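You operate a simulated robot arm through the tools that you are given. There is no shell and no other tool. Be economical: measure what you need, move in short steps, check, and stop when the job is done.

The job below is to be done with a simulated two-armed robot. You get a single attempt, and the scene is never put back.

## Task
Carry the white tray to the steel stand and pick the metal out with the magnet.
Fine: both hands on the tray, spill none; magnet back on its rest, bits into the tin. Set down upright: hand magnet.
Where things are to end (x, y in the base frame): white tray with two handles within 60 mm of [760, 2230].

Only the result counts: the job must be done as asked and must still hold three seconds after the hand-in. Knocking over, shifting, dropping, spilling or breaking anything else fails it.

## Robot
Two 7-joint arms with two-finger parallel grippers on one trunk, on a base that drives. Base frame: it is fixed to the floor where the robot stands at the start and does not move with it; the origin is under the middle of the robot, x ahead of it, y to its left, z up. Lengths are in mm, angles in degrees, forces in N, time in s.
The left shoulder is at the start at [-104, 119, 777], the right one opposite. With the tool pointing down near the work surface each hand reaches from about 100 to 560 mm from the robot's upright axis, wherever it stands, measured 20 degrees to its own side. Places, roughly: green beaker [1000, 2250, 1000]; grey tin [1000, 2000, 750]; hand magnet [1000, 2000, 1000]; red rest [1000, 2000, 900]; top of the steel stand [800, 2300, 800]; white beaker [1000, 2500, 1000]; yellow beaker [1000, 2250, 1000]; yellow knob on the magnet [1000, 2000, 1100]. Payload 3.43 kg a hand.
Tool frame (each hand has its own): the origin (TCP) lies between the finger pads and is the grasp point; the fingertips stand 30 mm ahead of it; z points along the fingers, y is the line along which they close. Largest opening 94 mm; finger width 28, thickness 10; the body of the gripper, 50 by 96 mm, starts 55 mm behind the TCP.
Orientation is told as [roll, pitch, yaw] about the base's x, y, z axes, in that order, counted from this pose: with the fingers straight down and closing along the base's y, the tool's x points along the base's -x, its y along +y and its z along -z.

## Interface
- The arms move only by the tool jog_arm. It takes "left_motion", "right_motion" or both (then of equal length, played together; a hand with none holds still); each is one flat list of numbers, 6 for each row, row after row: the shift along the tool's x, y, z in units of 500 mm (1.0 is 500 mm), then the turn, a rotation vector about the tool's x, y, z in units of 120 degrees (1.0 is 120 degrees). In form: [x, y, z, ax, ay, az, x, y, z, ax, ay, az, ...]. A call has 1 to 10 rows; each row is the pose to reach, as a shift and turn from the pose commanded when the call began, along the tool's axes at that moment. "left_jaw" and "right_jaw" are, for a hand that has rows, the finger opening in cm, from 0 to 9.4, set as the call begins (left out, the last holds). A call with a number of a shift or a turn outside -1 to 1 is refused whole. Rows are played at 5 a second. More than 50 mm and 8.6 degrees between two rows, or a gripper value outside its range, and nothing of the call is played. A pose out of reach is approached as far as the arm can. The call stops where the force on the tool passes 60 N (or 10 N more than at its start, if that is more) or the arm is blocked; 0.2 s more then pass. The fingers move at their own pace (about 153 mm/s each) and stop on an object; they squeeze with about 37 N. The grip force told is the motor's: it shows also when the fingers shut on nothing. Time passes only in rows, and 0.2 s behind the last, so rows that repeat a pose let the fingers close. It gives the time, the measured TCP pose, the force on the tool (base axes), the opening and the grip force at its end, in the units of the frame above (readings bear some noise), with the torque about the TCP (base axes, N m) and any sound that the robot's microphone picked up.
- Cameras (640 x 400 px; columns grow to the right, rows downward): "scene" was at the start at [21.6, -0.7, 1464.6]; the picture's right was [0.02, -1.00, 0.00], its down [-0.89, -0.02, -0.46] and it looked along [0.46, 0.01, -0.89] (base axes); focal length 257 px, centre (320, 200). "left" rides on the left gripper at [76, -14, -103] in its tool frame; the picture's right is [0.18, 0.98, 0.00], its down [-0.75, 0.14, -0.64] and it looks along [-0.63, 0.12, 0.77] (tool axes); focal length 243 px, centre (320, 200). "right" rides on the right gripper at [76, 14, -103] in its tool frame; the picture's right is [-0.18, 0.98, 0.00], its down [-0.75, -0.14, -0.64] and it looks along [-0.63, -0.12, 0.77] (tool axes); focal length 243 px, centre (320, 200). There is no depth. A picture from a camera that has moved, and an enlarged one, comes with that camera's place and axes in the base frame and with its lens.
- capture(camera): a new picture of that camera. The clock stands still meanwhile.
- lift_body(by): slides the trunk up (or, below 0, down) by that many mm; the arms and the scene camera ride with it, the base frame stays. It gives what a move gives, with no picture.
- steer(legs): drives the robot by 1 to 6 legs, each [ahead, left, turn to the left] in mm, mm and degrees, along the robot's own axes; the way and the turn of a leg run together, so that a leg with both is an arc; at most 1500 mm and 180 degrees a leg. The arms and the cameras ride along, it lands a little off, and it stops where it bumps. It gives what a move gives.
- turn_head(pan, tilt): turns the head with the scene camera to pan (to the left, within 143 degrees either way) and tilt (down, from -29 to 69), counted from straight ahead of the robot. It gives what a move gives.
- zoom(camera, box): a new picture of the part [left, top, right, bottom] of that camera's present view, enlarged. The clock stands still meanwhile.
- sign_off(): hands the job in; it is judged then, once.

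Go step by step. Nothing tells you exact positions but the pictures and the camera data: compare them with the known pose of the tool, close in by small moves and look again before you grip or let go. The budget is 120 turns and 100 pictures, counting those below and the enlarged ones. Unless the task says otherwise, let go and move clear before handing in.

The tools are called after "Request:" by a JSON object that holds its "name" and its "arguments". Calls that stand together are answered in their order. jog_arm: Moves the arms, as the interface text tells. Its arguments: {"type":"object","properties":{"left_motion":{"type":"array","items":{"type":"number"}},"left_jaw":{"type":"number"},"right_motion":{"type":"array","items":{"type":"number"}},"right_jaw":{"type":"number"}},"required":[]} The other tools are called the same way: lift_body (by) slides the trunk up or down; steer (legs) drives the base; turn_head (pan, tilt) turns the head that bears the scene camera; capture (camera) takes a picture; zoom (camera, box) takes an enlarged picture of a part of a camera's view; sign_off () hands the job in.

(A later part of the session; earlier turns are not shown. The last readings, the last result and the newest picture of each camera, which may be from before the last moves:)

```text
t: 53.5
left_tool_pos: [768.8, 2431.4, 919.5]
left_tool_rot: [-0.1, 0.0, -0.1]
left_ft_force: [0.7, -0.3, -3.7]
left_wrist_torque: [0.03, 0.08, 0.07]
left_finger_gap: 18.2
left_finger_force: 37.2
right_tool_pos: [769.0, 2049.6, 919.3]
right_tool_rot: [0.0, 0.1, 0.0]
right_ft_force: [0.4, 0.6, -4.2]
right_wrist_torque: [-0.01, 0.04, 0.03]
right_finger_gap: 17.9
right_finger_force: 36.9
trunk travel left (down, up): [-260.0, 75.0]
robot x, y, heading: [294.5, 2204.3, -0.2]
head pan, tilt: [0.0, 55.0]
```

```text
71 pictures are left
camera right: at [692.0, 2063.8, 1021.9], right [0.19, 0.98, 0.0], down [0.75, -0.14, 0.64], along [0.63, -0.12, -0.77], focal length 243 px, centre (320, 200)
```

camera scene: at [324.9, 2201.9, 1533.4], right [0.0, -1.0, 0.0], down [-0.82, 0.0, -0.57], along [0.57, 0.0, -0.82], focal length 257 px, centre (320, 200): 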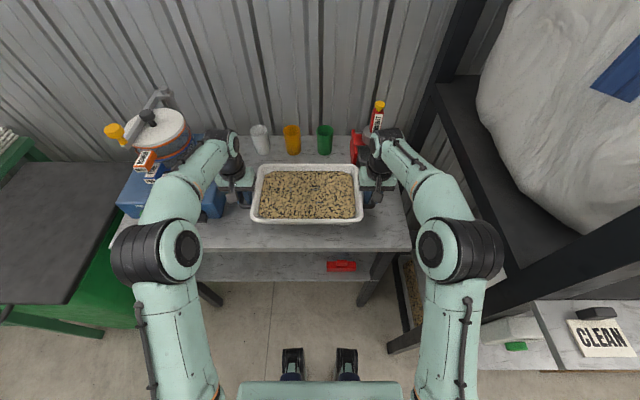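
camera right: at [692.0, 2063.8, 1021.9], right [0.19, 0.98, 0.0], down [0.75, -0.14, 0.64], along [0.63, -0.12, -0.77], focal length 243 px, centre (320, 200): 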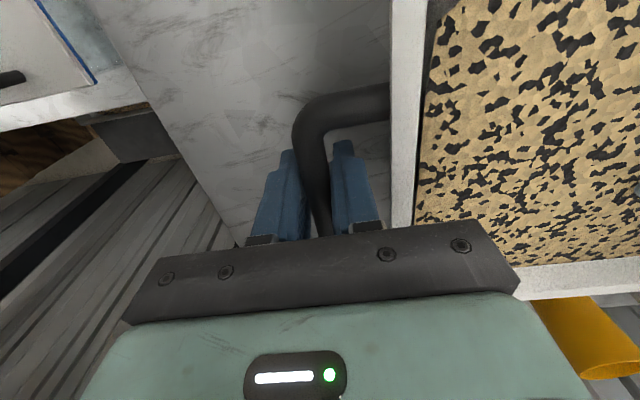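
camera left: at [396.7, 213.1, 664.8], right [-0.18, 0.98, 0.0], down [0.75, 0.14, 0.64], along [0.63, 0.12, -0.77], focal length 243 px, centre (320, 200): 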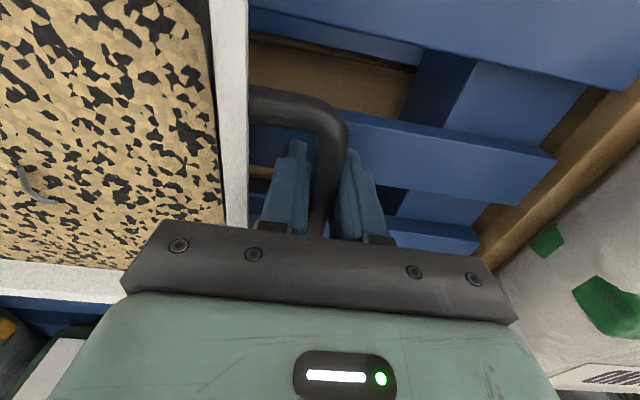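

The tray is at about (769, 2240) over the stand. I'll lower slowly.

Request:
{"name": "jog_arm", "arguments": {"left_motion": [0, 0, 0.01, 0, 0, 0, 0, 0, 0.025, 0, 0, 0, 0, 0, 0.045, 0, 0, 0, 0, 0, 0.065, 0, 0, 0, 0, 0, 0.08, 0, 0, 0, 0, 0, 0.09, 0, 0, 0], "right_motion": [0, 0, 0.01, 0, 0, 0, 0, 0, 0.025, 0, 0, 0, 0, 0, 0.045, 0, 0, 0, 0, 0, 0.065, 0, 0, 0, 0, 0, 0.08, 0, 0, 0, 0, 0, 0.09, 0, 0, 0]}}

Request:
{"name": "jog_arm", "arguments": {"left_motion": [0, 0, 0.004, 0, 0, 0, 0, 0, 0.008, 0, 0, 0, 0, 0, 0.012, 0, 0, 0, 0, 0, 0.016, 0, 0, 0, 0, 0, 0.02, 0, 0, 0], "right_motion": [0, 0, 0.004, 0, 0, 0, 0, 0, 0.008, 0, 0, 0, 0, 0, 0.012, 0, 0, 0, 0, 0, 0.016, 0, 0, 0, 0, 0, 0.02, 0, 0, 0]}}

```text
t: 54.9
left_tool_pos: [768.1, 2429.1, 882.2]
left_tool_rot: [0.0, -0.9, -0.2]
left_ft_force: [1.7, 3.3, 36.6]
left_wrist_torque: [-0.02, -0.03, 0.02]
left_finger_gap: 18.5
left_finger_force: 37.1
right_tool_pos: [770.0, 2050.3, 881.4]
right_tool_rot: [0.2, -0.9, -0.1]
right_ft_force: [6.0, -2.1, 35.0]
right_wrist_torque: [0.01, 0.2, 0.42]
right_finger_gap: 18.3
right_finger_force: 36.7
trunk travel left (down, up): [-260.0, 75.0]
robot x, y, heading: [291.8, 2204.3, 0.2]
head pan, tilt: [0.0, 55.0]
```

```text
t: 55.6
left_tool_pos: [767.8, 2430.9, 881.4]
left_tool_rot: [-0.2, -1.3, 0.1]
left_ft_force: [-6.9, -0.1, 20.0]
left_wrist_torque: [0.12, 1.19, 0.06]
left_finger_gap: 18.1
left_finger_force: 37.1
right_tool_pos: [766.6, 2049.8, 880.2]
right_tool_rot: [0.3, -1.3, -0.2]
right_ft_force: [-5.8, -1.2, 19.4]
right_wrist_torque: [-0.22, 1.15, 0.13]
right_finger_gap: 18.1
right_finger_force: 37.2
trunk travel left (down, up): [-260.0, 75.0]
robot x, y, heading: [294.6, 2203.0, -0.2]
head pan, tilt: [0.0, 55.0]
stopped in row 3 (left hand): the force on the tool passed its limit at 61 N (the readings are from after the stop); the commanded pose is now the measured one
```

The tray touched down at TCP z≈881. I'll ease off the pressure and check before opening.

Request:
{"name": "jog_arm", "arguments": {"left_motion": [0, 0, -0.001, 0, 0, 0, 0, 0, -0.002, 0, 0, 0, 0, 0, -0.003, 0, 0, 0], "right_motion": [0, 0, -0.001, 0, 0, 0, 0, 0, -0.002, 0, 0, 0, 0, 0, -0.003, 0, 0, 0]}}

Request:
{"name": "zoom", "arguments": {"camera": "scene", "box": [210, 110, 420, 250]}}

```text
t: 56.4
left_tool_pos: [768.2, 2429.5, 880.1]
left_tool_rot: [-0.2, -1.1, 0.0]
left_ft_force: [-13.8, -0.9, 19.6]
left_wrist_torque: [0.2, 0.55, 0.19]
left_finger_gap: 17.9
left_finger_force: 36.7
right_tool_pos: [767.8, 2050.1, 880.3]
right_tool_rot: [0.2, -1.0, -0.3]
right_ft_force: [-9.3, -2.0, 14.6]
right_wrist_torque: [-0.18, 0.76, -0.03]
right_finger_gap: 18.1
right_finger_force: 37.4
trunk travel left (down, up): [-260.0, 75.0]
robot x, y, heading: [297.2, 2203.3, -0.2]
head pan, tilt: [0.0, 55.0]
```

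```text
2.86 times, centred on (315, 180) of scene
camera zoom: at [318.0, 2201.2, 1533.5], right [0.0, -1.0, 0.0], down [-0.82, 0.0, -0.58], along [0.58, 0.0, -0.82], focal length 734 px, centre (334, 257)
```

zoom: 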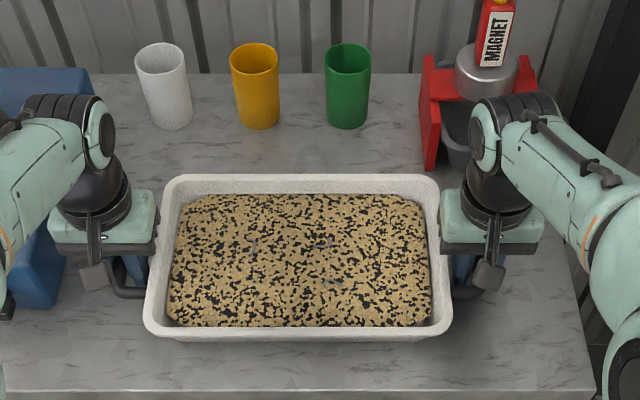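

The tray sits flat on the stand with margin. I'll open both hands and rise clear.

Request:
{"name": "jog_arm", "arguments": {"left_motion": [0, 0, 0, 0, 0, 0, 0, 0, 0, 0, 0, 0, 0, 0, 0, 0, 0, 0], "right_motion": [0, 0, 0, 0, 0, 0, 0, 0, 0, 0, 0, 0, 0, 0, 0, 0, 0, 0], "left_jaw": 3.6, "right_jaw": 3.6}}

Request:
{"name": "jog_arm", "arguments": {"left_motion": [0, 0, -0.02, 0, 0, 0, 0, 0, -0.06, 0, 0, 0, 0, 0, -0.12, 0, 0, 0, 0, 0, -0.2, 0, 0, 0, 0, 0, -0.28, 0, 0, 0], "right_motion": [0, 0, -0.02, 0, 0, 0, 0, 0, -0.06, 0, 0, 0, 0, 0, -0.12, 0, 0, 0, 0, 0, -0.2, 0, 0, 0, 0, 0, -0.28, 0, 0, 0]}}

Request:
{"name": "capture", "arguments": {"camera": "scene"}}

Request:
{"name": "capture", "arguments": {"camera": "right"}}

```text
t: 57.2
left_tool_pos: [769.7, 2429.0, 879.7]
left_tool_rot: [-0.3, -1.1, -0.1]
left_ft_force: [-11.1, -16.3, 21.4]
left_wrist_torque: [-0.15, 0.58, 0.39]
left_finger_gap: 26.3
left_finger_force: 0.0
right_tool_pos: [768.9, 2050.3, 879.9]
right_tool_rot: [0.4, -1.1, -0.2]
right_ft_force: [-1.1, 10.3, 9.6]
right_wrist_torque: [0.05, 0.14, -0.13]
right_finger_gap: 30.5
right_finger_force: 0.0
trunk travel left (down, up): [-260.0, 75.0]
robot x, y, heading: [292.9, 2203.6, 0.0]
head pan, tilt: [0.0, 55.0]
```

```text
t: 58.4
left_tool_pos: [768.4, 2430.1, 1019.6]
left_tool_rot: [-0.2, -1.0, -0.2]
left_ft_force: [0.2, 0.3, -0.1]
left_wrist_torque: [0.01, 0.01, -0.01]
left_finger_gap: 36.0
left_finger_force: 0.2
right_tool_pos: [768.7, 2050.4, 1019.1]
right_tool_rot: [0.3, -0.9, -0.2]
right_ft_force: [-0.8, -0.2, -0.1]
right_wrist_torque: [-0.01, -0.01, 0.01]
right_finger_gap: 36.3
right_finger_force: 0.0
trunk travel left (down, up): [-260.0, 75.0]
robot x, y, heading: [297.0, 2205.2, -0.0]
head pan, tilt: [0.0, 55.0]
```

```text
69 pictures are left
camera scene: at [323.4, 2201.8, 1533.4], right [0.0, -1.0, 0.0], down [-0.82, 0.0, -0.57], along [0.57, 0.0, -0.82], focal length 257 px, centre (320, 200)
```

scene: 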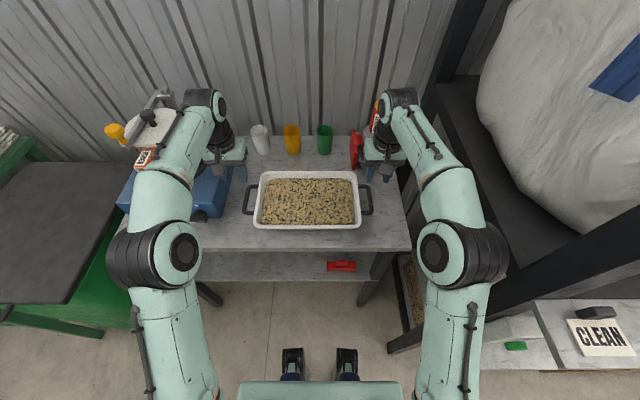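

```text
68 pictures are left
camera right: at [690.6, 2063.0, 1120.3], right [0.19, 0.98, 0.01], down [0.74, -0.15, 0.65], along [0.64, -0.12, -0.76], focal length 243 px, centre (320, 200)
```

right: 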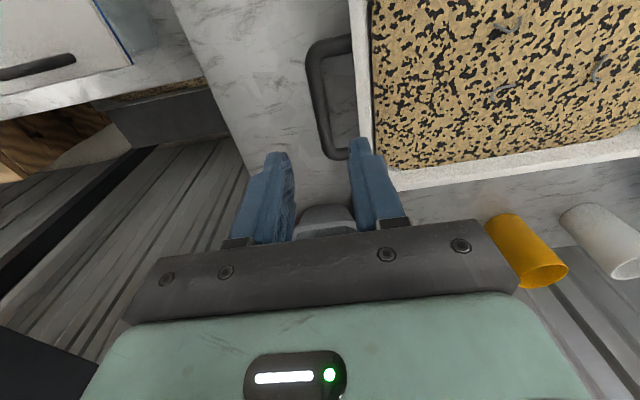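

The tray is placed at about (768, 2240). I'll raise the hands, draw the left one back, and creep forward 120 mm to get the magnet in reach.

Request:
{"name": "jog_arm", "arguments": {"left_motion": [0.04, 0, -0.06, 0, 0, 0, 0.08, 0, -0.12, 0, 0, 0, 0.14, 0, -0.17, 0, 0, 0, 0.2, 0, -0.2, 0, 0, 0], "right_motion": [0, 0, -0.06, 0, 0, 0, 0, 0, -0.12, 0, 0, 0, 0, 0, -0.17, 0, 0, 0, 0, 0, -0.2, 0, 0, 0]}}

Request:
{"name": "steer", "arguments": {"legs": [[120, 0, 0]]}}

Request:
{"name": "turn_head", "arguments": {"pan": -15, "tilt": 45}}

Request:
{"name": "capture", "arguments": {"camera": "scene"}}

Request:
{"name": "capture", "arguments": {"camera": "right"}}

```text
t: 59.4
left_tool_pos: [666.4, 2431.3, 1116.8]
left_tool_rot: [-0.3, -0.9, 0.0]
left_ft_force: [0.5, 0.5, 0.7]
left_wrist_torque: [-0.01, 0.01, -0.02]
left_finger_gap: 36.3
left_finger_force: 0.0
right_tool_pos: [756.6, 2047.7, 1107.1]
right_tool_rot: [0.3, -0.9, -0.2]
right_ft_force: [-0.1, 0.3, 0.9]
right_wrist_torque: [0.01, 0.01, -0.03]
right_finger_gap: 36.2
right_finger_force: 0.0
right hand out of reach, approached as far as the arm can: row 3, 4
trunk travel left (down, up): [-260.0, 75.0]
robot x, y, heading: [295.7, 2204.4, 0.1]
head pan, tilt: [0.0, 55.0]
```

```text
t: 60.6
left_tool_pos: [786.7, 2431.5, 1116.6]
left_tool_rot: [-0.2, -0.8, -0.1]
left_ft_force: [0.1, 0.0, 0.8]
left_wrist_torque: [0.01, 0.02, 0.03]
left_finger_gap: 35.9
left_finger_force: 0.1
right_tool_pos: [877.3, 2047.9, 1106.9]
right_tool_rot: [0.3, -0.9, -0.1]
right_ft_force: [0.3, -0.1, -0.5]
right_wrist_torque: [-0.04, -0.01, 0.01]
right_finger_gap: 36.0
right_finger_force: 0.1
trunk travel left (down, up): [-260.0, 75.0]
robot x, y, heading: [417.2, 2203.5, -0.1]
head pan, tilt: [0.0, 55.0]
```

```text
t: 61.4
left_tool_pos: [786.9, 2429.9, 1117.5]
left_tool_rot: [-0.2, -0.9, 0.1]
left_ft_force: [0.5, 0.9, -0.1]
left_wrist_torque: [0.01, -0.01, 0.0]
left_finger_gap: 36.0
left_finger_force: 0.1
right_tool_pos: [876.5, 2047.5, 1106.2]
right_tool_rot: [0.3, -0.9, -0.1]
right_ft_force: [-0.3, -0.4, -0.3]
right_wrist_torque: [0.01, 0.01, 0.01]
right_finger_gap: 35.7
right_finger_force: 0.0
trunk travel left (down, up): [-260.0, 75.0]
robot x, y, heading: [412.2, 2203.5, -0.3]
head pan, tilt: [-15.0, 45.0]
```

```text
67 pictures are left
camera scene: at [449.3, 2180.7, 1546.8], right [-0.26, -0.97, 0.0], down [-0.68, 0.18, -0.71], along [0.68, -0.18, -0.71], focal length 257 px, centre (320, 200)
```

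scene: 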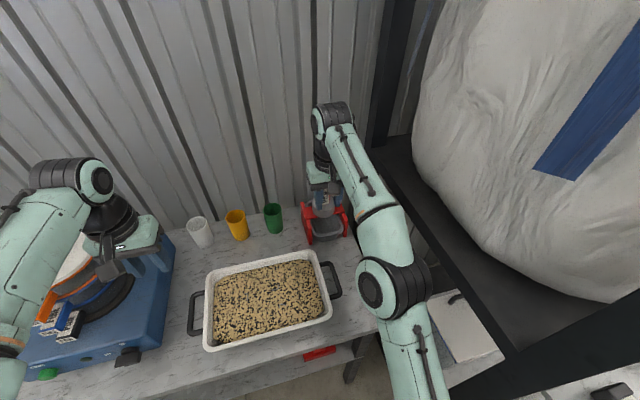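

```text
66 pictures are left
camera right: at [798.3, 2061.2, 1207.6], right [0.19, 0.98, 0.01], down [0.74, -0.15, 0.65], along [0.64, -0.12, -0.76], focal length 243 px, centre (320, 200)
```

right: 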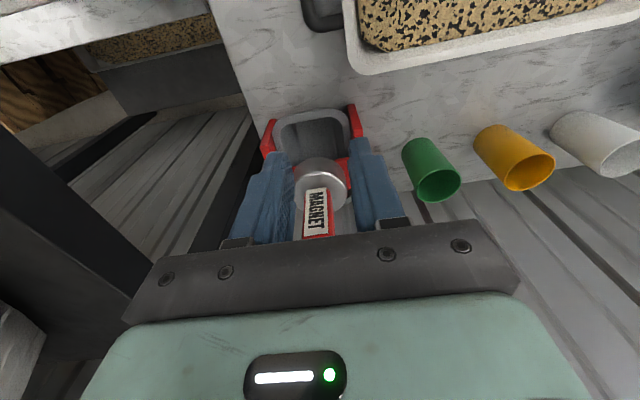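

I see the magnet between the right hand's fingers ahead. Zooming in from the head and the right hand to triangulate it.

Request:
{"name": "zoom", "arguments": {"camera": "scene", "box": [280, 150, 370, 250]}}

Request:
{"name": "zoom", "arguments": {"camera": "right", "box": [240, 90, 400, 250]}}

```text
4.00 times, centred on (325, 200) of scene
camera zoom: at [449.3, 2180.7, 1546.8], right [-0.26, -0.97, 0.0], down [-0.68, 0.18, -0.71], along [0.68, -0.18, -0.71], focal length 1027 px, centre (300, 200)
```

zoom: 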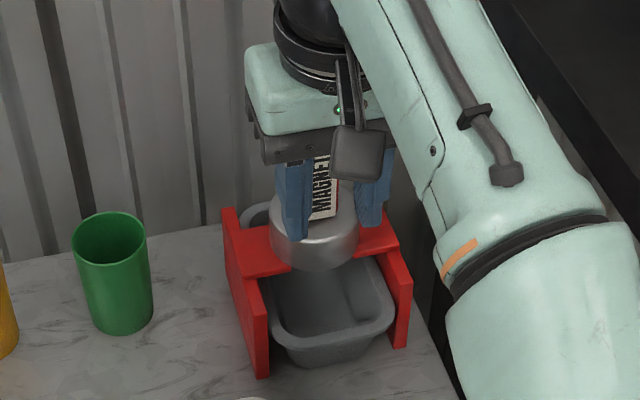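

```text
2.50 times, centred on (320, 170) of right
camera zoom: at [798.3, 2061.2, 1207.6], right [0.19, 0.98, 0.01], down [0.74, -0.15, 0.65], along [0.64, -0.12, -0.76], focal length 606 px, centre (320, 275)
```

zoom: 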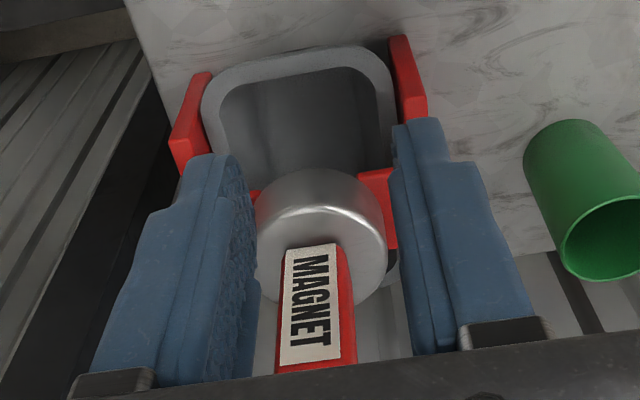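

Triangulation gives the magnet handle at about (995, 2022), head top z≈962 and knob top z≈1070. I'll grip the handle with the right hand tilted 60° forward so the knob stays free, first moving to a staging pose in front of it.

Request:
{"name": "jog_arm", "arguments": {"right_motion": [-0.0109, -0.0064, 0.0258, 0, -0.0625, 0, -0.0218, -0.0128, 0.0515, 0, -0.125, 0, -0.0326, -0.0191, 0.0773, 0, -0.1875, 0, -0.0435, -0.0255, 0.103, 0, -0.25, 0, -0.0544, -0.0319, 0.1288, 0, -0.3125, 0, -0.0653, -0.0383, 0.1545, 0, -0.375, 0, -0.0761, -0.0446, 0.1803, 0, -0.4375, 0, -0.087, -0.051, 0.206, 0, -0.493, 0], "right_jaw": 6.5}}

Request:
{"name": "capture", "arguments": {"camera": "right"}}

Request:
{"name": "capture", "arguments": {"camera": "scene"}}

```text
t: 63.2
left_tool_pos: [787.5, 2430.3, 1118.2]
left_tool_rot: [-0.2, -1.1, 0.0]
left_ft_force: [-0.2, -0.2, 0.7]
left_wrist_torque: [0.01, 0.01, 0.01]
left_finger_gap: 36.1
left_finger_force: 0.1
right_tool_pos: [919.1, 2019.9, 1010.7]
right_tool_rot: [-0.6, -56.5, -0.5]
right_ft_force: [0.5, -0.1, -0.2]
right_wrist_torque: [0.0, 0.02, -0.02]
right_finger_gap: 65.1
right_finger_force: 0.0
right hand out of reach, approached as far as the arm can: row 8
trunk travel left (down, up): [-260.0, 75.0]
robot x, y, heading: [416.4, 2200.5, 0.1]
head pan, tilt: [-15.0, 45.0]
```

```text
63 pictures are left
camera right: at [791.0, 2036.1, 1002.9], right [0.12, 0.98, 0.15], down [-0.12, -0.13, 0.98], along [0.99, -0.14, 0.1], focal length 243 px, centre (320, 200)
```

right: 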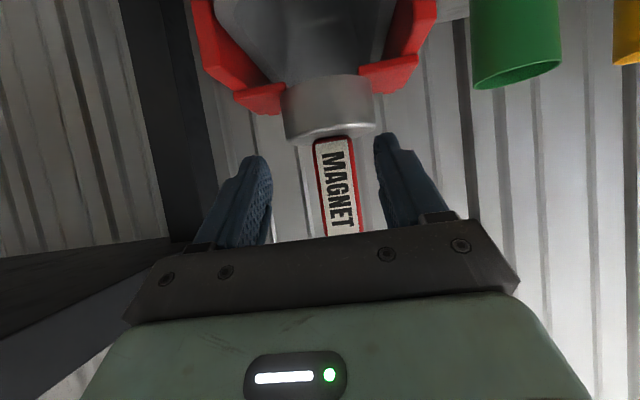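

```text
62 pictures are left
camera scene: at [449.7, 2180.4, 1546.9], right [-0.26, -0.97, 0.0], down [-0.68, 0.18, -0.71], along [0.68, -0.18, -0.71], focal length 257 px, centre (320, 200)
```

scene: 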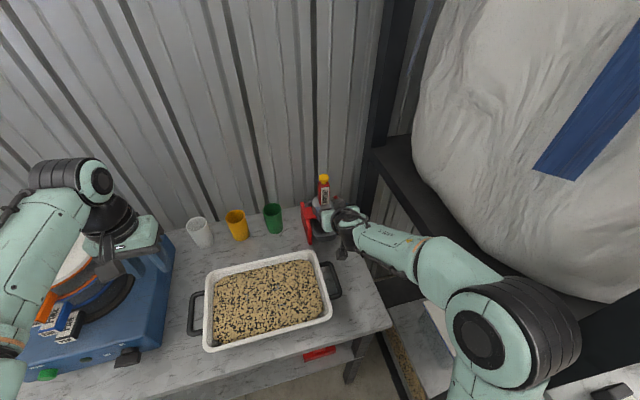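

The fingers point at the handle at the right height. I'll advance along +x so the handle comes between the pads.

Request:
{"name": "jog_arm", "arguments": {"right_motion": [-0.022, 0.002, 0.031, 0, 0, 0, -0.045, 0.004, 0.062, 0, 0, 0, -0.067, 0.006, 0.093, 0, 0, 0, -0.089, 0.006, 0.1234, 0, 0, 0]}}

Request:
{"name": "capture", "arguments": {"camera": "right"}}

Request:
{"name": "zoom", "arguments": {"camera": "scene", "box": [280, 150, 380, 250]}}

```text
t: 64.2
left_tool_pos: [787.0, 2430.3, 1117.2]
left_tool_rot: [-0.1, -1.0, 0.1]
left_ft_force: [-0.4, 0.2, 0.0]
left_wrist_torque: [0.02, 0.03, -0.02]
left_finger_gap: 36.1
left_finger_force: 0.1
right_tool_pos: [997.0, 2023.3, 1012.5]
right_tool_rot: [-0.7, -56.6, -0.5]
right_ft_force: [-0.1, 0.7, -0.6]
right_wrist_torque: [-0.02, -0.02, 0.0]
right_finger_gap: 65.1
right_finger_force: 0.2
trunk travel left (down, up): [-260.0, 75.0]
robot x, y, heading: [412.7, 2205.5, -0.2]
head pan, tilt: [-15.0, 45.0]
```

```text
61 pictures are left
camera right: at [868.3, 2037.8, 1006.2], right [0.12, 0.98, 0.15], down [-0.12, -0.13, 0.98], along [0.99, -0.14, 0.1], focal length 243 px, centre (320, 200)
```

right: 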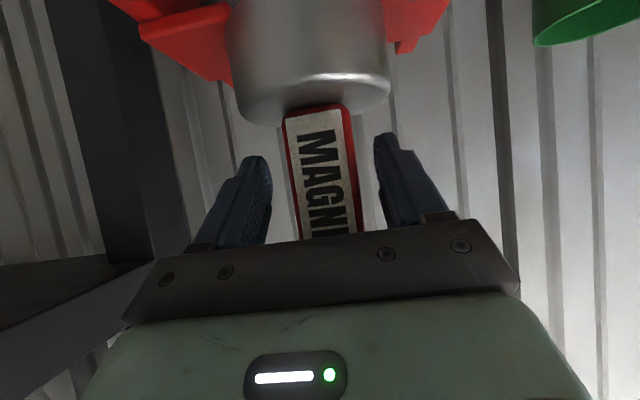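

```text
4.00 times, centred on (330, 200) of scene
camera zoom: at [450.0, 2180.4, 1546.8], right [-0.26, -0.97, 0.0], down [-0.68, 0.18, -0.71], along [0.68, -0.18, -0.71], focal length 1027 px, centre (280, 200)
```

zoom: 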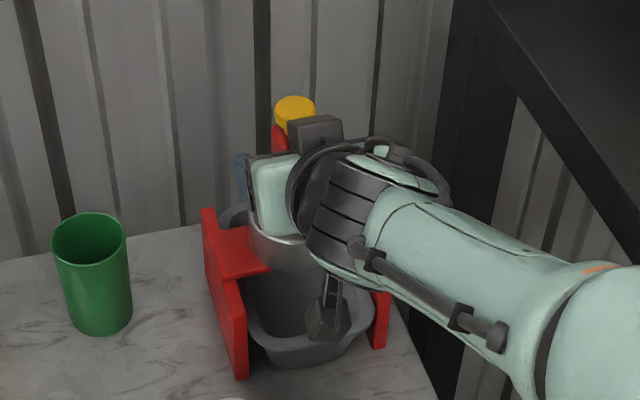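

The handle stands between the pads, 2 mm off centre. I'll nudge over and close.

Request:
{"name": "jog_arm", "arguments": {"right_motion": [0, 0.004, 0, 0, 0, 0]}}

Request:
{"name": "jog_arm", "arguments": {"right_motion": [0, 0, 0, 0, 0, 0, 0, 0, 0, 0, 0, 0, 0, 0, 0, 0, 0, 0, 0, 0, 0, 0, 0, 0], "right_jaw": 0}}

Request:
{"name": "capture", "arguments": {"camera": "right"}}

```text
t: 64.6
left_tool_pos: [786.1, 2430.9, 1118.2]
left_tool_rot: [-0.2, -1.0, 0.0]
left_ft_force: [-0.2, 0.5, -0.4]
left_wrist_torque: [0.01, -0.02, 0.0]
left_finger_gap: 36.1
left_finger_force: 0.2
right_tool_pos: [996.3, 2023.0, 1013.8]
right_tool_rot: [-0.7, -56.5, -0.6]
right_ft_force: [-0.4, -0.1, -0.4]
right_wrist_torque: [-0.02, 0.02, -0.01]
right_finger_gap: 65.0
right_finger_force: 0.1
trunk travel left (down, up): [-260.0, 75.0]
robot x, y, heading: [414.8, 2202.9, -0.1]
head pan, tilt: [-15.0, 45.0]
```

```text
t: 65.6
left_tool_pos: [785.8, 2430.3, 1117.0]
left_tool_rot: [-0.2, -1.0, -0.1]
left_ft_force: [0.1, -0.9, -0.5]
left_wrist_torque: [0.0, -0.01, -0.03]
left_finger_gap: 36.0
left_finger_force: 0.1
right_tool_pos: [994.5, 2023.7, 1013.2]
right_tool_rot: [-0.7, -56.6, -0.5]
right_ft_force: [0.3, 0.8, -0.3]
right_wrist_torque: [0.32, -0.04, -0.03]
right_finger_gap: 36.3
right_finger_force: 37.1
trunk travel left (down, up): [-260.0, 75.0]
robot x, y, heading: [415.2, 2204.8, 0.0]
head pan, tilt: [-15.0, 45.0]
```

```text
59 pictures are left
camera right: at [867.8, 2040.2, 1006.6], right [0.12, 0.98, 0.15], down [-0.12, -0.13, 0.98], along [0.99, -0.14, 0.1], focal length 243 px, centre (320, 200)
```

right: 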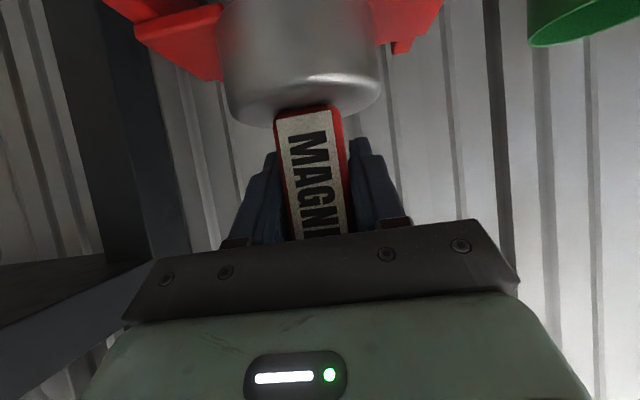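

Gripped at 36 mm across the handle. I'll lift straight up 60 mm, slowly first.

Request:
{"name": "jog_arm", "arguments": {"right_motion": [-0.0042, 0, -0.0028, 0, 0, 0, -0.0125, 0, -0.0083, 0, 0, 0, -0.025, 0, -0.0165, 0, 0, 0, -0.0418, 0, -0.0276, 0, 0, 0, -0.0626, 0, -0.0413, 0, 0, 0, -0.0835, 0, -0.0551, 0, 0, 0, -0.1002, 0, -0.0661, 0, 0, 0]}}

Request:
{"name": "capture", "arguments": {"camera": "right"}}

Request:
{"name": "zoom", "arguments": {"camera": "scene", "box": [260, 130, 400, 260]}}

```text
t: 67.2
left_tool_pos: [786.3, 2430.1, 1117.0]
left_tool_rot: [-0.1, -1.0, 0.0]
left_ft_force: [-0.1, -0.3, -0.3]
left_wrist_torque: [0.01, 0.0, -0.03]
left_finger_gap: 36.0
left_finger_force: 0.0
right_tool_pos: [995.4, 2023.9, 1073.4]
right_tool_rot: [-0.7, -56.6, -0.4]
right_ft_force: [0.4, 0.5, -4.5]
right_wrist_torque: [0.02, -0.03, 0.04]
right_finger_gap: 36.0
right_finger_force: 37.5
trunk travel left (down, up): [-260.0, 75.0]
robot x, y, heading: [417.9, 2201.1, -0.0]
head pan, tilt: [-15.0, 45.0]
```

```text
58 pictures are left
camera right: at [868.0, 2040.1, 1066.7], right [0.12, 0.98, 0.15], down [-0.12, -0.13, 0.98], along [0.99, -0.14, 0.1], focal length 243 px, centre (320, 200)
```

right: 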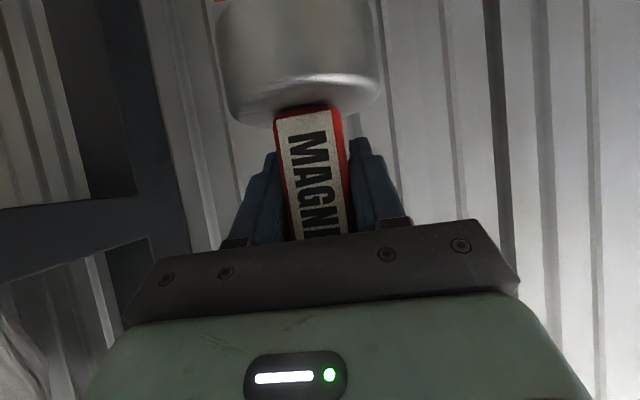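

```text
3.08 times, centred on (330, 195) of scene
camera zoom: at [449.9, 2180.4, 1546.8], right [-0.26, -0.97, 0.0], down [-0.68, 0.18, -0.71], along [0.68, -0.18, -0.71], focal length 790 px, centre (289, 215)
```

zoom: 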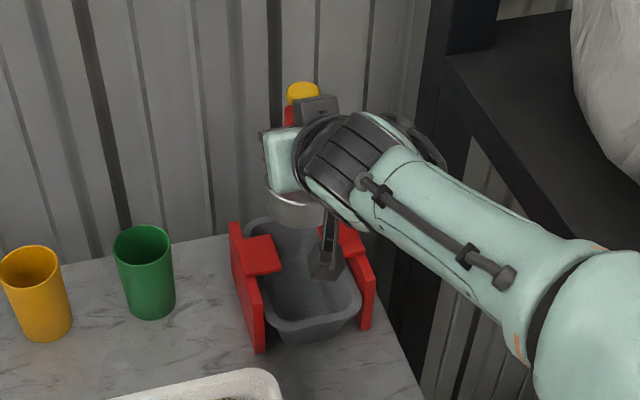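

The magnet is in hand (about 0.45 kg). Now I'll locate the metal bits in the tray.

Request:
{"name": "zoom", "arguments": {"camera": "scene", "box": [185, 240, 345, 355]}}

Request:
{"name": "capture", "arguments": {"camera": "left"}}

```text
3.48 times, centred on (265, 298) of scene
camera zoom: at [449.9, 2180.4, 1546.8], right [-0.26, -0.97, 0.0], down [-0.68, 0.18, -0.71], along [0.68, -0.18, -0.71], focal length 893 px, centre (511, -139)
```

zoom: 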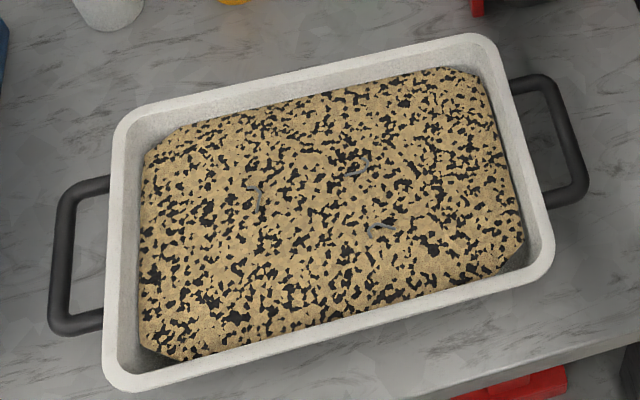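

```text
55 pictures are left
camera left: at [708.3, 2417.3, 1218.7], right [-0.18, 0.98, -0.01], down [0.74, 0.14, 0.65], along [0.64, 0.12, -0.76], focal length 243 px, centre (320, 200)
```

left: 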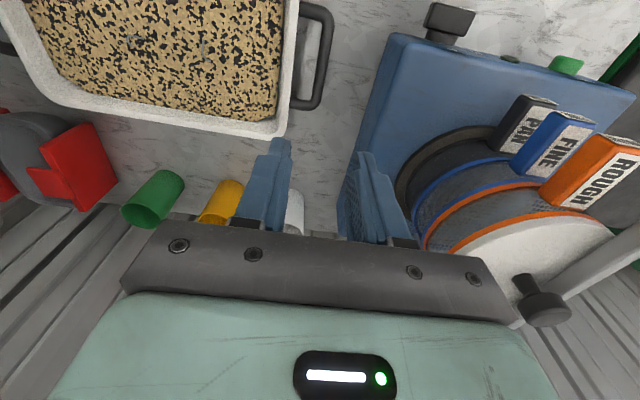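

Bits lie at about A (800, 2295), B (797, 2215) and C (744, 2207), with the grain surface near z 870. I'll move the left hand aside and carry the magnet over B, keeping it high.

Request:
{"name": "jog_arm", "arguments": {"left_motion": [0.08, 0.02, 0, 0, 0, 0, 0.16, 0.04, 0, 0, 0, 0, 0.24, 0.06, 0, 0, 0, 0, 0.3, 0.08, 0, 0, 0, 0]}}

Request:
{"name": "jog_arm", "arguments": {"right_motion": [0.0463, 0, -0.0629, 0, 0, 0, 0.0927, 0, -0.1258, 0, 0, 0, 0.139, 0, -0.1886, 0, 0, 0, 0.1854, 0, -0.2515, 0, 0, 0, 0.2317, 0, -0.3144, 0, 0, 0, 0.2317, 0.0764, -0.3144, 0, 0, 0, 0.2317, 0.1528, -0.3144, 0, 0, 0, 0.2317, 0.2292, -0.3144, 0, 0, 0, 0.2317, 0.3056, -0.3144, 0, 0, 0, 0.2317, 0.382, -0.3144, 0, 0, 0]}}

Request:
{"name": "capture", "arguments": {"camera": "scene"}}

Request:
{"name": "capture", "arguments": {"camera": "left"}}

```text
t: 68.2
left_tool_pos: [636.2, 2471.3, 1114.3]
left_tool_rot: [-0.2, -0.9, 0.0]
left_ft_force: [-0.3, 0.4, 0.1]
left_wrist_torque: [0.03, -0.05, -0.01]
left_finger_gap: 36.3
left_finger_force: 0.1
right_tool_pos: [995.4, 2023.3, 1074.4]
right_tool_rot: [-0.7, -56.6, -0.5]
right_ft_force: [0.5, 0.3, -4.1]
right_wrist_torque: [-0.02, -0.06, 0.01]
right_finger_gap: 36.2
right_finger_force: 37.1
trunk travel left (down, up): [-260.0, 75.0]
robot x, y, heading: [412.9, 2205.2, -0.1]
head pan, tilt: [-15.0, 45.0]
```

```text
t: 70.4
left_tool_pos: [637.9, 2471.3, 1114.1]
left_tool_rot: [-0.2, -0.9, 0.0]
left_ft_force: [-0.2, 0.7, -0.5]
left_wrist_torque: [0.02, 0.0, -0.03]
left_finger_gap: 36.2
left_finger_force: 0.0
right_tool_pos: [803.3, 2220.2, 1062.5]
right_tool_rot: [-0.7, -56.5, -0.5]
right_ft_force: [-0.3, -0.7, -4.6]
right_wrist_torque: [0.0, 0.01, 0.0]
right_finger_gap: 36.0
right_finger_force: 37.1
trunk travel left (down, up): [-260.0, 75.0]
robot x, y, heading: [415.4, 2204.6, -0.1]
head pan, tilt: [-15.0, 45.0]
```

```text
54 pictures are left
camera scene: at [450.2, 2181.8, 1546.9], right [-0.26, -0.97, 0.0], down [-0.68, 0.18, -0.71], along [0.68, -0.18, -0.71], focal length 257 px, centre (320, 200)
```

scene: 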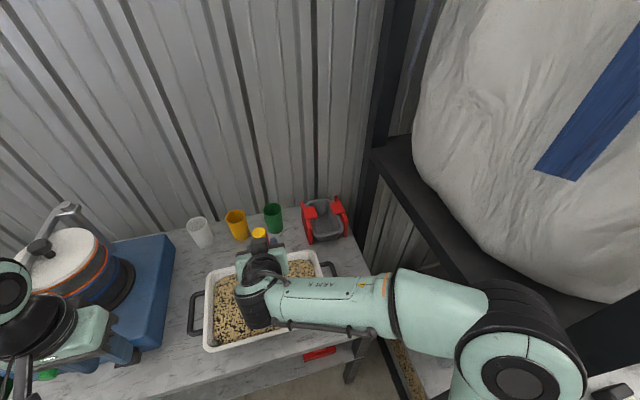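

```text
53 pictures are left
camera left: at [559.5, 2458.0, 1215.6], right [-0.18, 0.98, -0.01], down [0.74, 0.14, 0.65], along [0.64, 0.12, -0.76], focal length 243 px, centre (320, 200)
```

left: 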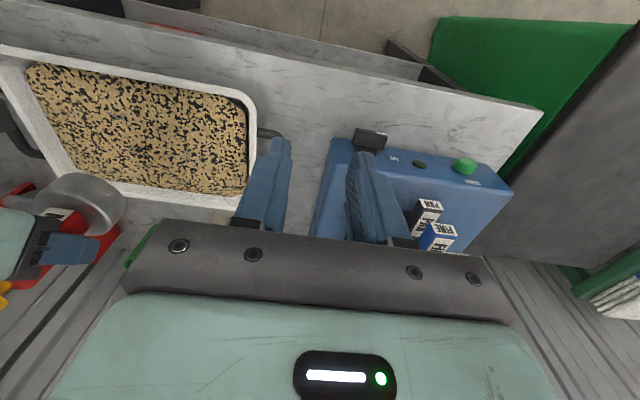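

Now I'll lower the magnet toward B, stopping about 15 mm above the grain, and look.

Request:
{"name": "jog_arm", "arguments": {"right_motion": [0.031, -0.002, 0.018, 0, 0, 0, 0.063, -0.004, 0.036, 0, 0, 0, 0.094, -0.006, 0.054, 0, 0, 0, 0.126, -0.008, 0.071, 0, 0, 0, 0.157, -0.01, 0.089, 0, 0, 0]}}

Request:
{"name": "zoom", "arguments": {"camera": "left", "box": [0, 40, 280, 240]}}

Request:
{"name": "zoom", "arguments": {"camera": "scene", "box": [180, 220, 350, 360]}}

```text
t: 71.6
left_tool_pos: [638.3, 2469.8, 1113.3]
left_tool_rot: [-0.1, -0.9, 0.1]
left_ft_force: [-0.3, 0.5, -1.0]
left_wrist_torque: [-0.01, -0.01, 0.02]
left_finger_gap: 36.0
left_finger_force: 0.0
right_tool_pos: [797.8, 2213.6, 972.9]
right_tool_rot: [-0.8, -56.5, -0.5]
right_ft_force: [-0.5, 0.9, -5.0]
right_wrist_torque: [0.0, -0.03, 0.0]
right_finger_gap: 36.3
right_finger_force: 37.0
trunk travel left (down, up): [-260.0, 75.0]
robot x, y, heading: [414.3, 2200.3, -0.1]
head pan, tilt: [-15.0, 45.0]
```

```text
2.00 times, centred on (140, 140) of left
camera zoom: at [559.4, 2457.1, 1215.8], right [-0.18, 0.98, -0.01], down [0.74, 0.14, 0.65], along [0.64, 0.12, -0.76], focal length 485 px, centre (680, 320)
```

zoom: 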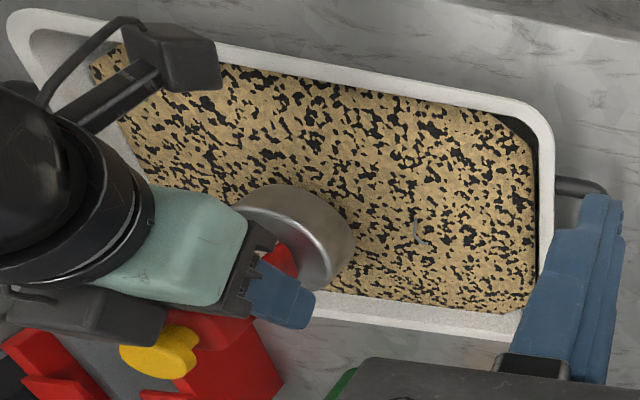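

```text
2.86 times, centred on (265, 290) of scene
camera zoom: at [450.1, 2180.6, 1546.8], right [-0.26, -0.97, 0.0], down [-0.68, 0.18, -0.71], along [0.68, -0.18, -0.71], focal length 734 px, centre (477, -57)
```

zoom: 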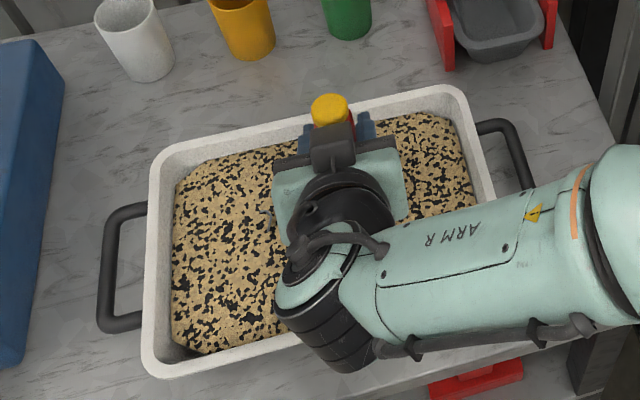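

The magnet hovers just above the grain with clear space around it. Lowering the last millimetres with force readings.

Request:
{"name": "jog_arm", "arguments": {"right_motion": [0.005, 0, 0.0033, 0, 0, 0, 0.01, 0, 0.0066, 0, 0, 0, 0.015, 0, 0.0099, 0, 0, 0, 0.02, 0, 0.0132, 0, 0, 0]}}

Request:
{"name": "zoom", "arguments": {"camera": "left", "box": [60, 60, 220, 200]}}

```text
t: 72.6
left_tool_pos: [637.6, 2469.8, 1114.3]
left_tool_rot: [-0.2, -1.0, -0.1]
left_ft_force: [-0.3, 0.5, -0.3]
left_wrist_torque: [0.01, 0.01, 0.02]
left_finger_gap: 36.0
left_finger_force: 0.1
right_tool_pos: [798.7, 2213.7, 960.6]
right_tool_rot: [-0.8, -56.5, -0.4]
right_ft_force: [-0.9, -0.5, -3.7]
right_wrist_torque: [0.01, -0.01, 0.03]
right_finger_gap: 36.2
right_finger_force: 36.6
trunk travel left (down, up): [-260.0, 75.0]
robot x, y, heading: [410.3, 2205.3, 0.0]
head pan, tilt: [-15.0, 45.0]
```

```text
2.86 times, centred on (140, 130) of left
camera zoom: at [559.2, 2457.1, 1215.8], right [-0.18, 0.98, -0.01], down [0.74, 0.14, 0.65], along [0.64, 0.12, -0.76], focal length 693 px, centre (834, 400)
```

zoom: 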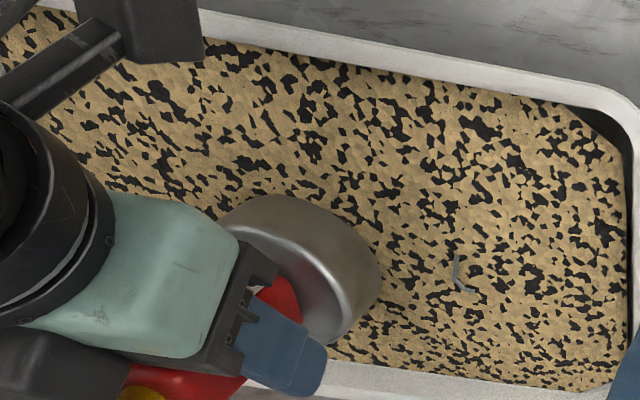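

Request:
{"name": "jog_arm", "arguments": {"right_motion": [0.0033, 0, 0.0022, 0, 0, 0, 0.0067, 0, 0.0044, 0, 0, 0, 0.01, 0, 0.0066, 0, 0, 0, 0.01, 0, 0.0066, 0, 0, 0]}}

Request:
{"name": "zoom", "arguments": {"camera": "left", "box": [60, 60, 220, 200]}}

```text
t: 73.6
left_tool_pos: [638.3, 2470.0, 1114.4]
left_tool_rot: [-0.2, -1.0, 0.1]
left_ft_force: [0.4, -0.5, 0.1]
left_wrist_torque: [0.02, 0.01, 0.01]
left_finger_gap: 36.1
left_finger_force: 0.1
right_tool_pos: [798.3, 2213.0, 953.9]
right_tool_rot: [-0.7, -56.5, -0.5]
right_ft_force: [0.7, -0.5, -3.7]
right_wrist_torque: [-0.03, -0.05, -0.01]
right_finger_gap: 36.3
right_finger_force: 36.6
trunk travel left (down, up): [-260.0, 75.0]
robot x, y, heading: [413.3, 2205.3, -0.0]
head pan, tilt: [-15.0, 45.0]
```

```text
2.86 times, centred on (140, 130) of left
camera zoom: at [559.1, 2457.1, 1215.9], right [-0.18, 0.98, -0.01], down [0.74, 0.14, 0.65], along [0.64, 0.12, -0.76], focal length 693 px, centre (834, 400)
```

zoom: 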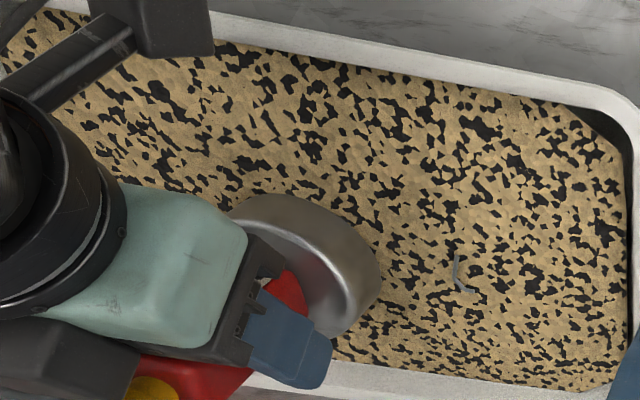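

Request:
{"name": "jog_arm", "arguments": {"right_motion": [0.0033, 0, 0.0022, 0, 0, 0, 0.0067, 0, 0.0044, 0, 0, 0, 0.0083, 0, 0.0055, 0, 0, 0, 0.0083, 0, 0.0055, 0, 0, 0]}}

Request:
{"name": "capture", "arguments": {"camera": "right"}}

```text
t: 74.6
left_tool_pos: [637.8, 2470.3, 1115.2]
left_tool_rot: [-0.2, -1.0, 0.0]
left_ft_force: [0.3, 0.2, 0.0]
left_wrist_torque: [0.01, -0.02, 0.02]
left_finger_gap: 36.2
left_finger_force: 0.0
right_tool_pos: [798.5, 2212.9, 949.4]
right_tool_rot: [-0.8, -56.5, -0.5]
right_ft_force: [-0.2, 0.0, -4.4]
right_wrist_torque: [-0.01, 0.0, 0.03]
right_finger_gap: 36.3
right_finger_force: 36.9
trunk travel left (down, up): [-260.0, 75.0]
robot x, y, heading: [412.1, 2204.1, 0.1]
head pan, tilt: [-15.0, 45.0]
```

```text
48 pictures are left
camera right: at [670.2, 2229.4, 942.1], right [0.12, 0.98, 0.15], down [-0.12, -0.13, 0.98], along [0.99, -0.14, 0.1], focal length 243 px, centre (320, 200)
```

right: 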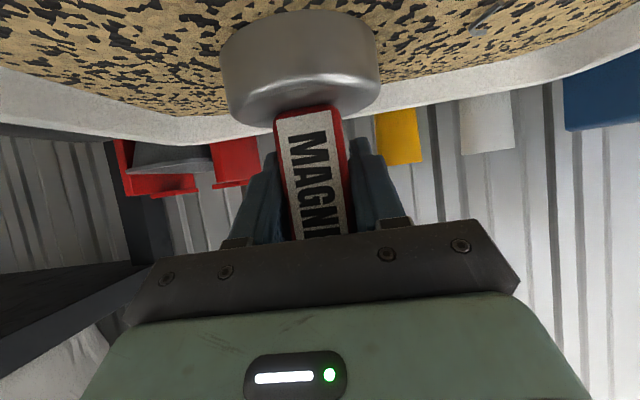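

The right hand's camera shows the magnet face close to the grain, with bit A to the side. I'll lift 40 mm and see whether B came along.

Request:
{"name": "jog_arm", "arguments": {"right_motion": [-0.0167, 0, -0.011, 0, 0, 0, -0.0334, 0, -0.022, 0, 0, 0, -0.0501, 0, -0.0331, 0, 0, 0, -0.0668, 0, -0.0441, 0, 0, 0]}}

Request:
{"name": "capture", "arguments": {"camera": "right"}}

Request:
{"name": "zoom", "arguments": {"camera": "left", "box": [0, 40, 280, 240]}}

```text
t: 75.6
left_tool_pos: [638.1, 2470.9, 1113.6]
left_tool_rot: [-0.2, -1.1, 0.0]
left_ft_force: [-0.3, 0.3, 0.0]
left_wrist_torque: [0.0, -0.03, 0.01]
left_finger_gap: 35.8
left_finger_force: 0.0
right_tool_pos: [798.2, 2213.4, 989.6]
right_tool_rot: [-0.7, -56.5, -0.4]
right_ft_force: [-0.2, 0.2, -3.9]
right_wrist_torque: [-0.02, -0.01, -0.02]
right_finger_gap: 36.1
right_finger_force: 36.7
trunk travel left (down, up): [-260.0, 75.0]
robot x, y, heading: [412.8, 2207.5, -0.0]
head pan, tilt: [-15.0, 45.0]
```

```text
47 pictures are left
camera right: at [670.0, 2229.5, 981.9], right [0.12, 0.98, 0.15], down [-0.12, -0.13, 0.98], along [0.99, -0.14, 0.1], focal length 243 px, centre (320, 200)
```

right: 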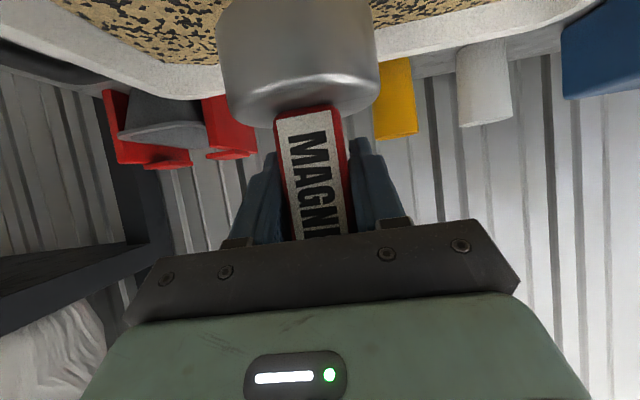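

```text
2.00 times, centred on (140, 140) of left
camera zoom: at [559.0, 2457.1, 1215.9], right [-0.18, 0.98, -0.01], down [0.74, 0.14, 0.65], along [0.64, 0.12, -0.76], focal length 485 px, centre (680, 320)
```

zoom: 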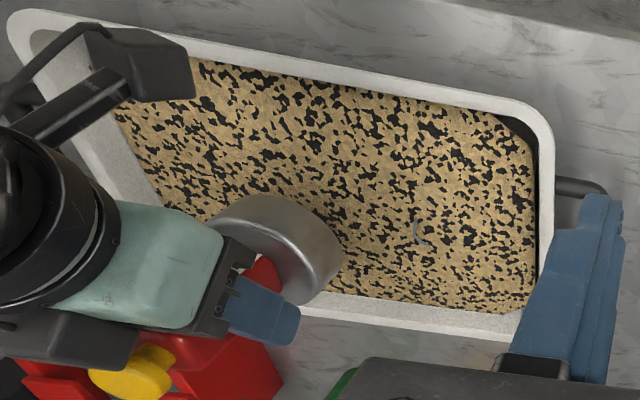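

The face had dipped slightly into the grain, and B and C no longer show where I expected them. On to A: shift +82 mm in y, dip again, and raise.

Request:
{"name": "jog_arm", "arguments": {"right_motion": [0.0, 0.08, 0, 0, 0, 0, 0, 0.164, 0, 0, 0, 0, 0.0167, 0.164, 0.011, 0, 0, 0, 0.0334, 0.164, 0.022, 0, 0, 0, 0.0501, 0.164, 0.0331, 0, 0, 0, 0.0668, 0.164, 0.0441, 0, 0, 0, 0.0668, 0.164, 0.0441, 0, 0, 0, 0.0668, 0.164, 0.0441, 0, 0, 0]}}

Request:
{"name": "capture", "arguments": {"camera": "right"}}

Request:
{"name": "jog_arm", "arguments": {"right_motion": [-0.0167, 0, -0.011, 0, 0, 0, -0.0334, 0, -0.022, 0, 0, 0, -0.0668, 0, -0.0441, 0, 0, 0, -0.1, 0, -0.0661, 0, 0, 0, -0.15, 0, -0.0992, 0, 0, 0, -0.2, 0, -0.132, 0, 0, 0]}}

Request:
{"name": "zoom", "arguments": {"camera": "left", "box": [0, 40, 280, 240]}}

```text
t: 77.4
left_tool_pos: [637.6, 2470.5, 1114.9]
left_tool_rot: [-0.3, -0.9, 0.0]
left_ft_force: [0.2, -0.3, 0.2]
left_wrist_torque: [0.02, -0.02, -0.02]
left_finger_gap: 36.0
left_finger_force: 0.0
right_tool_pos: [799.3, 2295.3, 948.4]
right_tool_rot: [-0.7, -56.6, -0.6]
right_ft_force: [-0.7, 0.2, -4.7]
right_wrist_torque: [0.04, -0.04, -0.02]
right_finger_gap: 36.1
right_finger_force: 37.3
trunk travel left (down, up): [-260.0, 75.0]
robot x, y, heading: [413.1, 2204.0, -0.5]
head pan, tilt: [-15.0, 45.0]
```

```text
45 pictures are left
camera right: at [672.0, 2311.5, 941.4], right [0.12, 0.98, 0.15], down [-0.12, -0.13, 0.98], along [0.99, -0.14, 0.1], focal length 243 px, centre (320, 200)
```

right: 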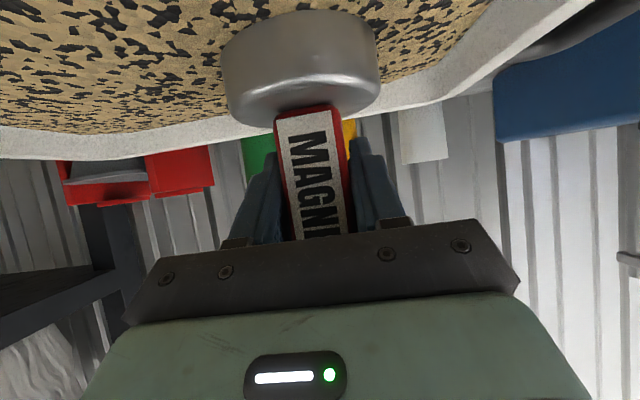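

```text
t: 78.8
left_tool_pos: [637.3, 2471.2, 1115.0]
left_tool_rot: [-0.2, -1.0, 0.1]
left_ft_force: [-0.1, -0.5, 0.1]
left_wrist_torque: [0.0, -0.01, 0.0]
left_finger_gap: 35.6
left_finger_force: 0.1
right_tool_pos: [800.0, 2295.8, 1068.9]
right_tool_rot: [-0.8, -56.5, -0.4]
right_ft_force: [0.5, 0.4, -5.4]
right_wrist_torque: [-0.02, -0.05, 0.02]
right_finger_gap: 36.1
right_finger_force: 37.2
trunk travel left (down, up): [-260.0, 75.0]
robot x, y, heading: [411.0, 2202.6, 0.0]
head pan, tilt: [-15.0, 45.0]
```

```text
2.00 times, centred on (140, 140) of left
camera zoom: at [558.9, 2457.1, 1215.9], right [-0.18, 0.98, -0.01], down [0.74, 0.14, 0.65], along [0.64, 0.12, -0.76], focal length 485 px, centre (680, 320)
```

zoom: 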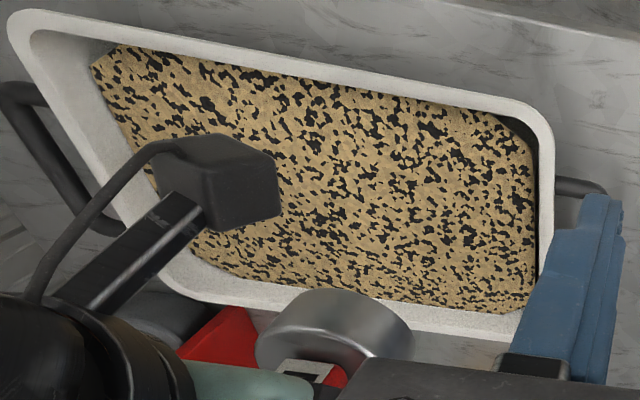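

A and B are gone from the grain. I'll swing the magnet aside toward the right and check the tray for C with the head camera.

Request:
{"name": "jog_arm", "arguments": {"right_motion": [0, -0.09, 0, 0, 0, 0, 0, -0.18, 0, 0, 0, 0, 0, -0.27, 0, 0, 0, 0, 0, -0.36, 0, 0, 0, 0, 0, -0.45, 0, 0, 0, 0, 0, -0.542, 0, 0, 0, 0]}}

Request:
{"name": "zoom", "arguments": {"camera": "scene", "box": [185, 240, 345, 355]}}

Request:
{"name": "zoom", "arguments": {"camera": "left", "box": [0, 40, 280, 240]}}

```text
t: 80.2
left_tool_pos: [635.6, 2469.5, 1114.7]
left_tool_rot: [-0.1, -1.0, 0.0]
left_ft_force: [0.6, 0.6, 0.6]
left_wrist_torque: [0.01, 0.01, 0.03]
left_finger_gap: 36.0
left_finger_force: 0.1
right_tool_pos: [794.5, 2023.1, 1070.5]
right_tool_rot: [-0.7, -56.6, -0.5]
right_ft_force: [-0.4, 0.0, -4.4]
right_wrist_torque: [0.03, -0.01, -0.01]
right_finger_gap: 36.5
right_finger_force: 37.1
trunk travel left (down, up): [-260.0, 75.0]
robot x, y, heading: [412.4, 2204.5, -0.2]
head pan, tilt: [-15.0, 45.0]
```

```text
3.48 times, centred on (265, 298) of scene
camera zoom: at [449.3, 2179.4, 1546.8], right [-0.26, -0.97, 0.0], down [-0.68, 0.18, -0.71], along [0.68, -0.18, -0.71], focal length 893 px, centre (511, -139)
```

zoom: 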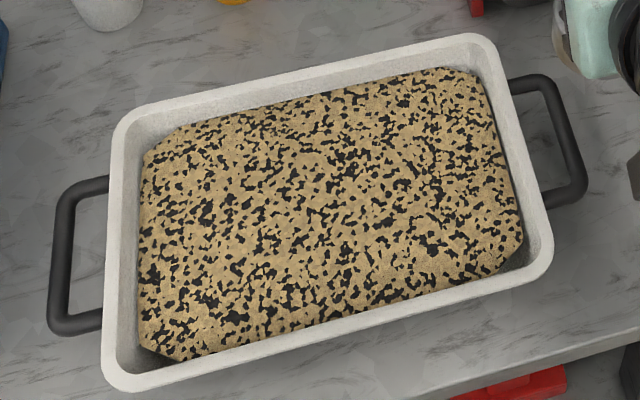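

```text
2.00 times, centred on (140, 140) of left
camera zoom: at [558.7, 2456.2, 1216.1], right [-0.18, 0.98, -0.01], down [0.74, 0.14, 0.65], along [0.64, 0.12, -0.76], focal length 485 px, centre (680, 320)
```

zoom: 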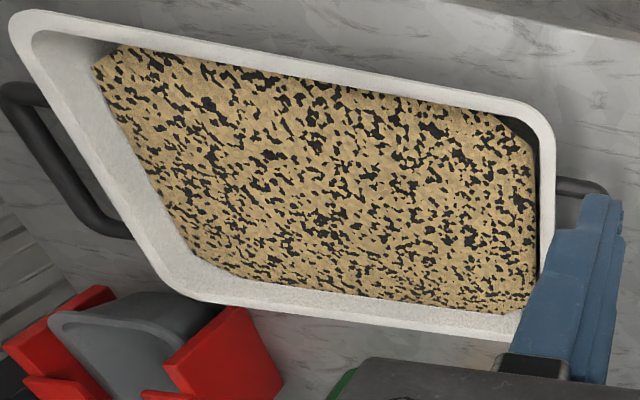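

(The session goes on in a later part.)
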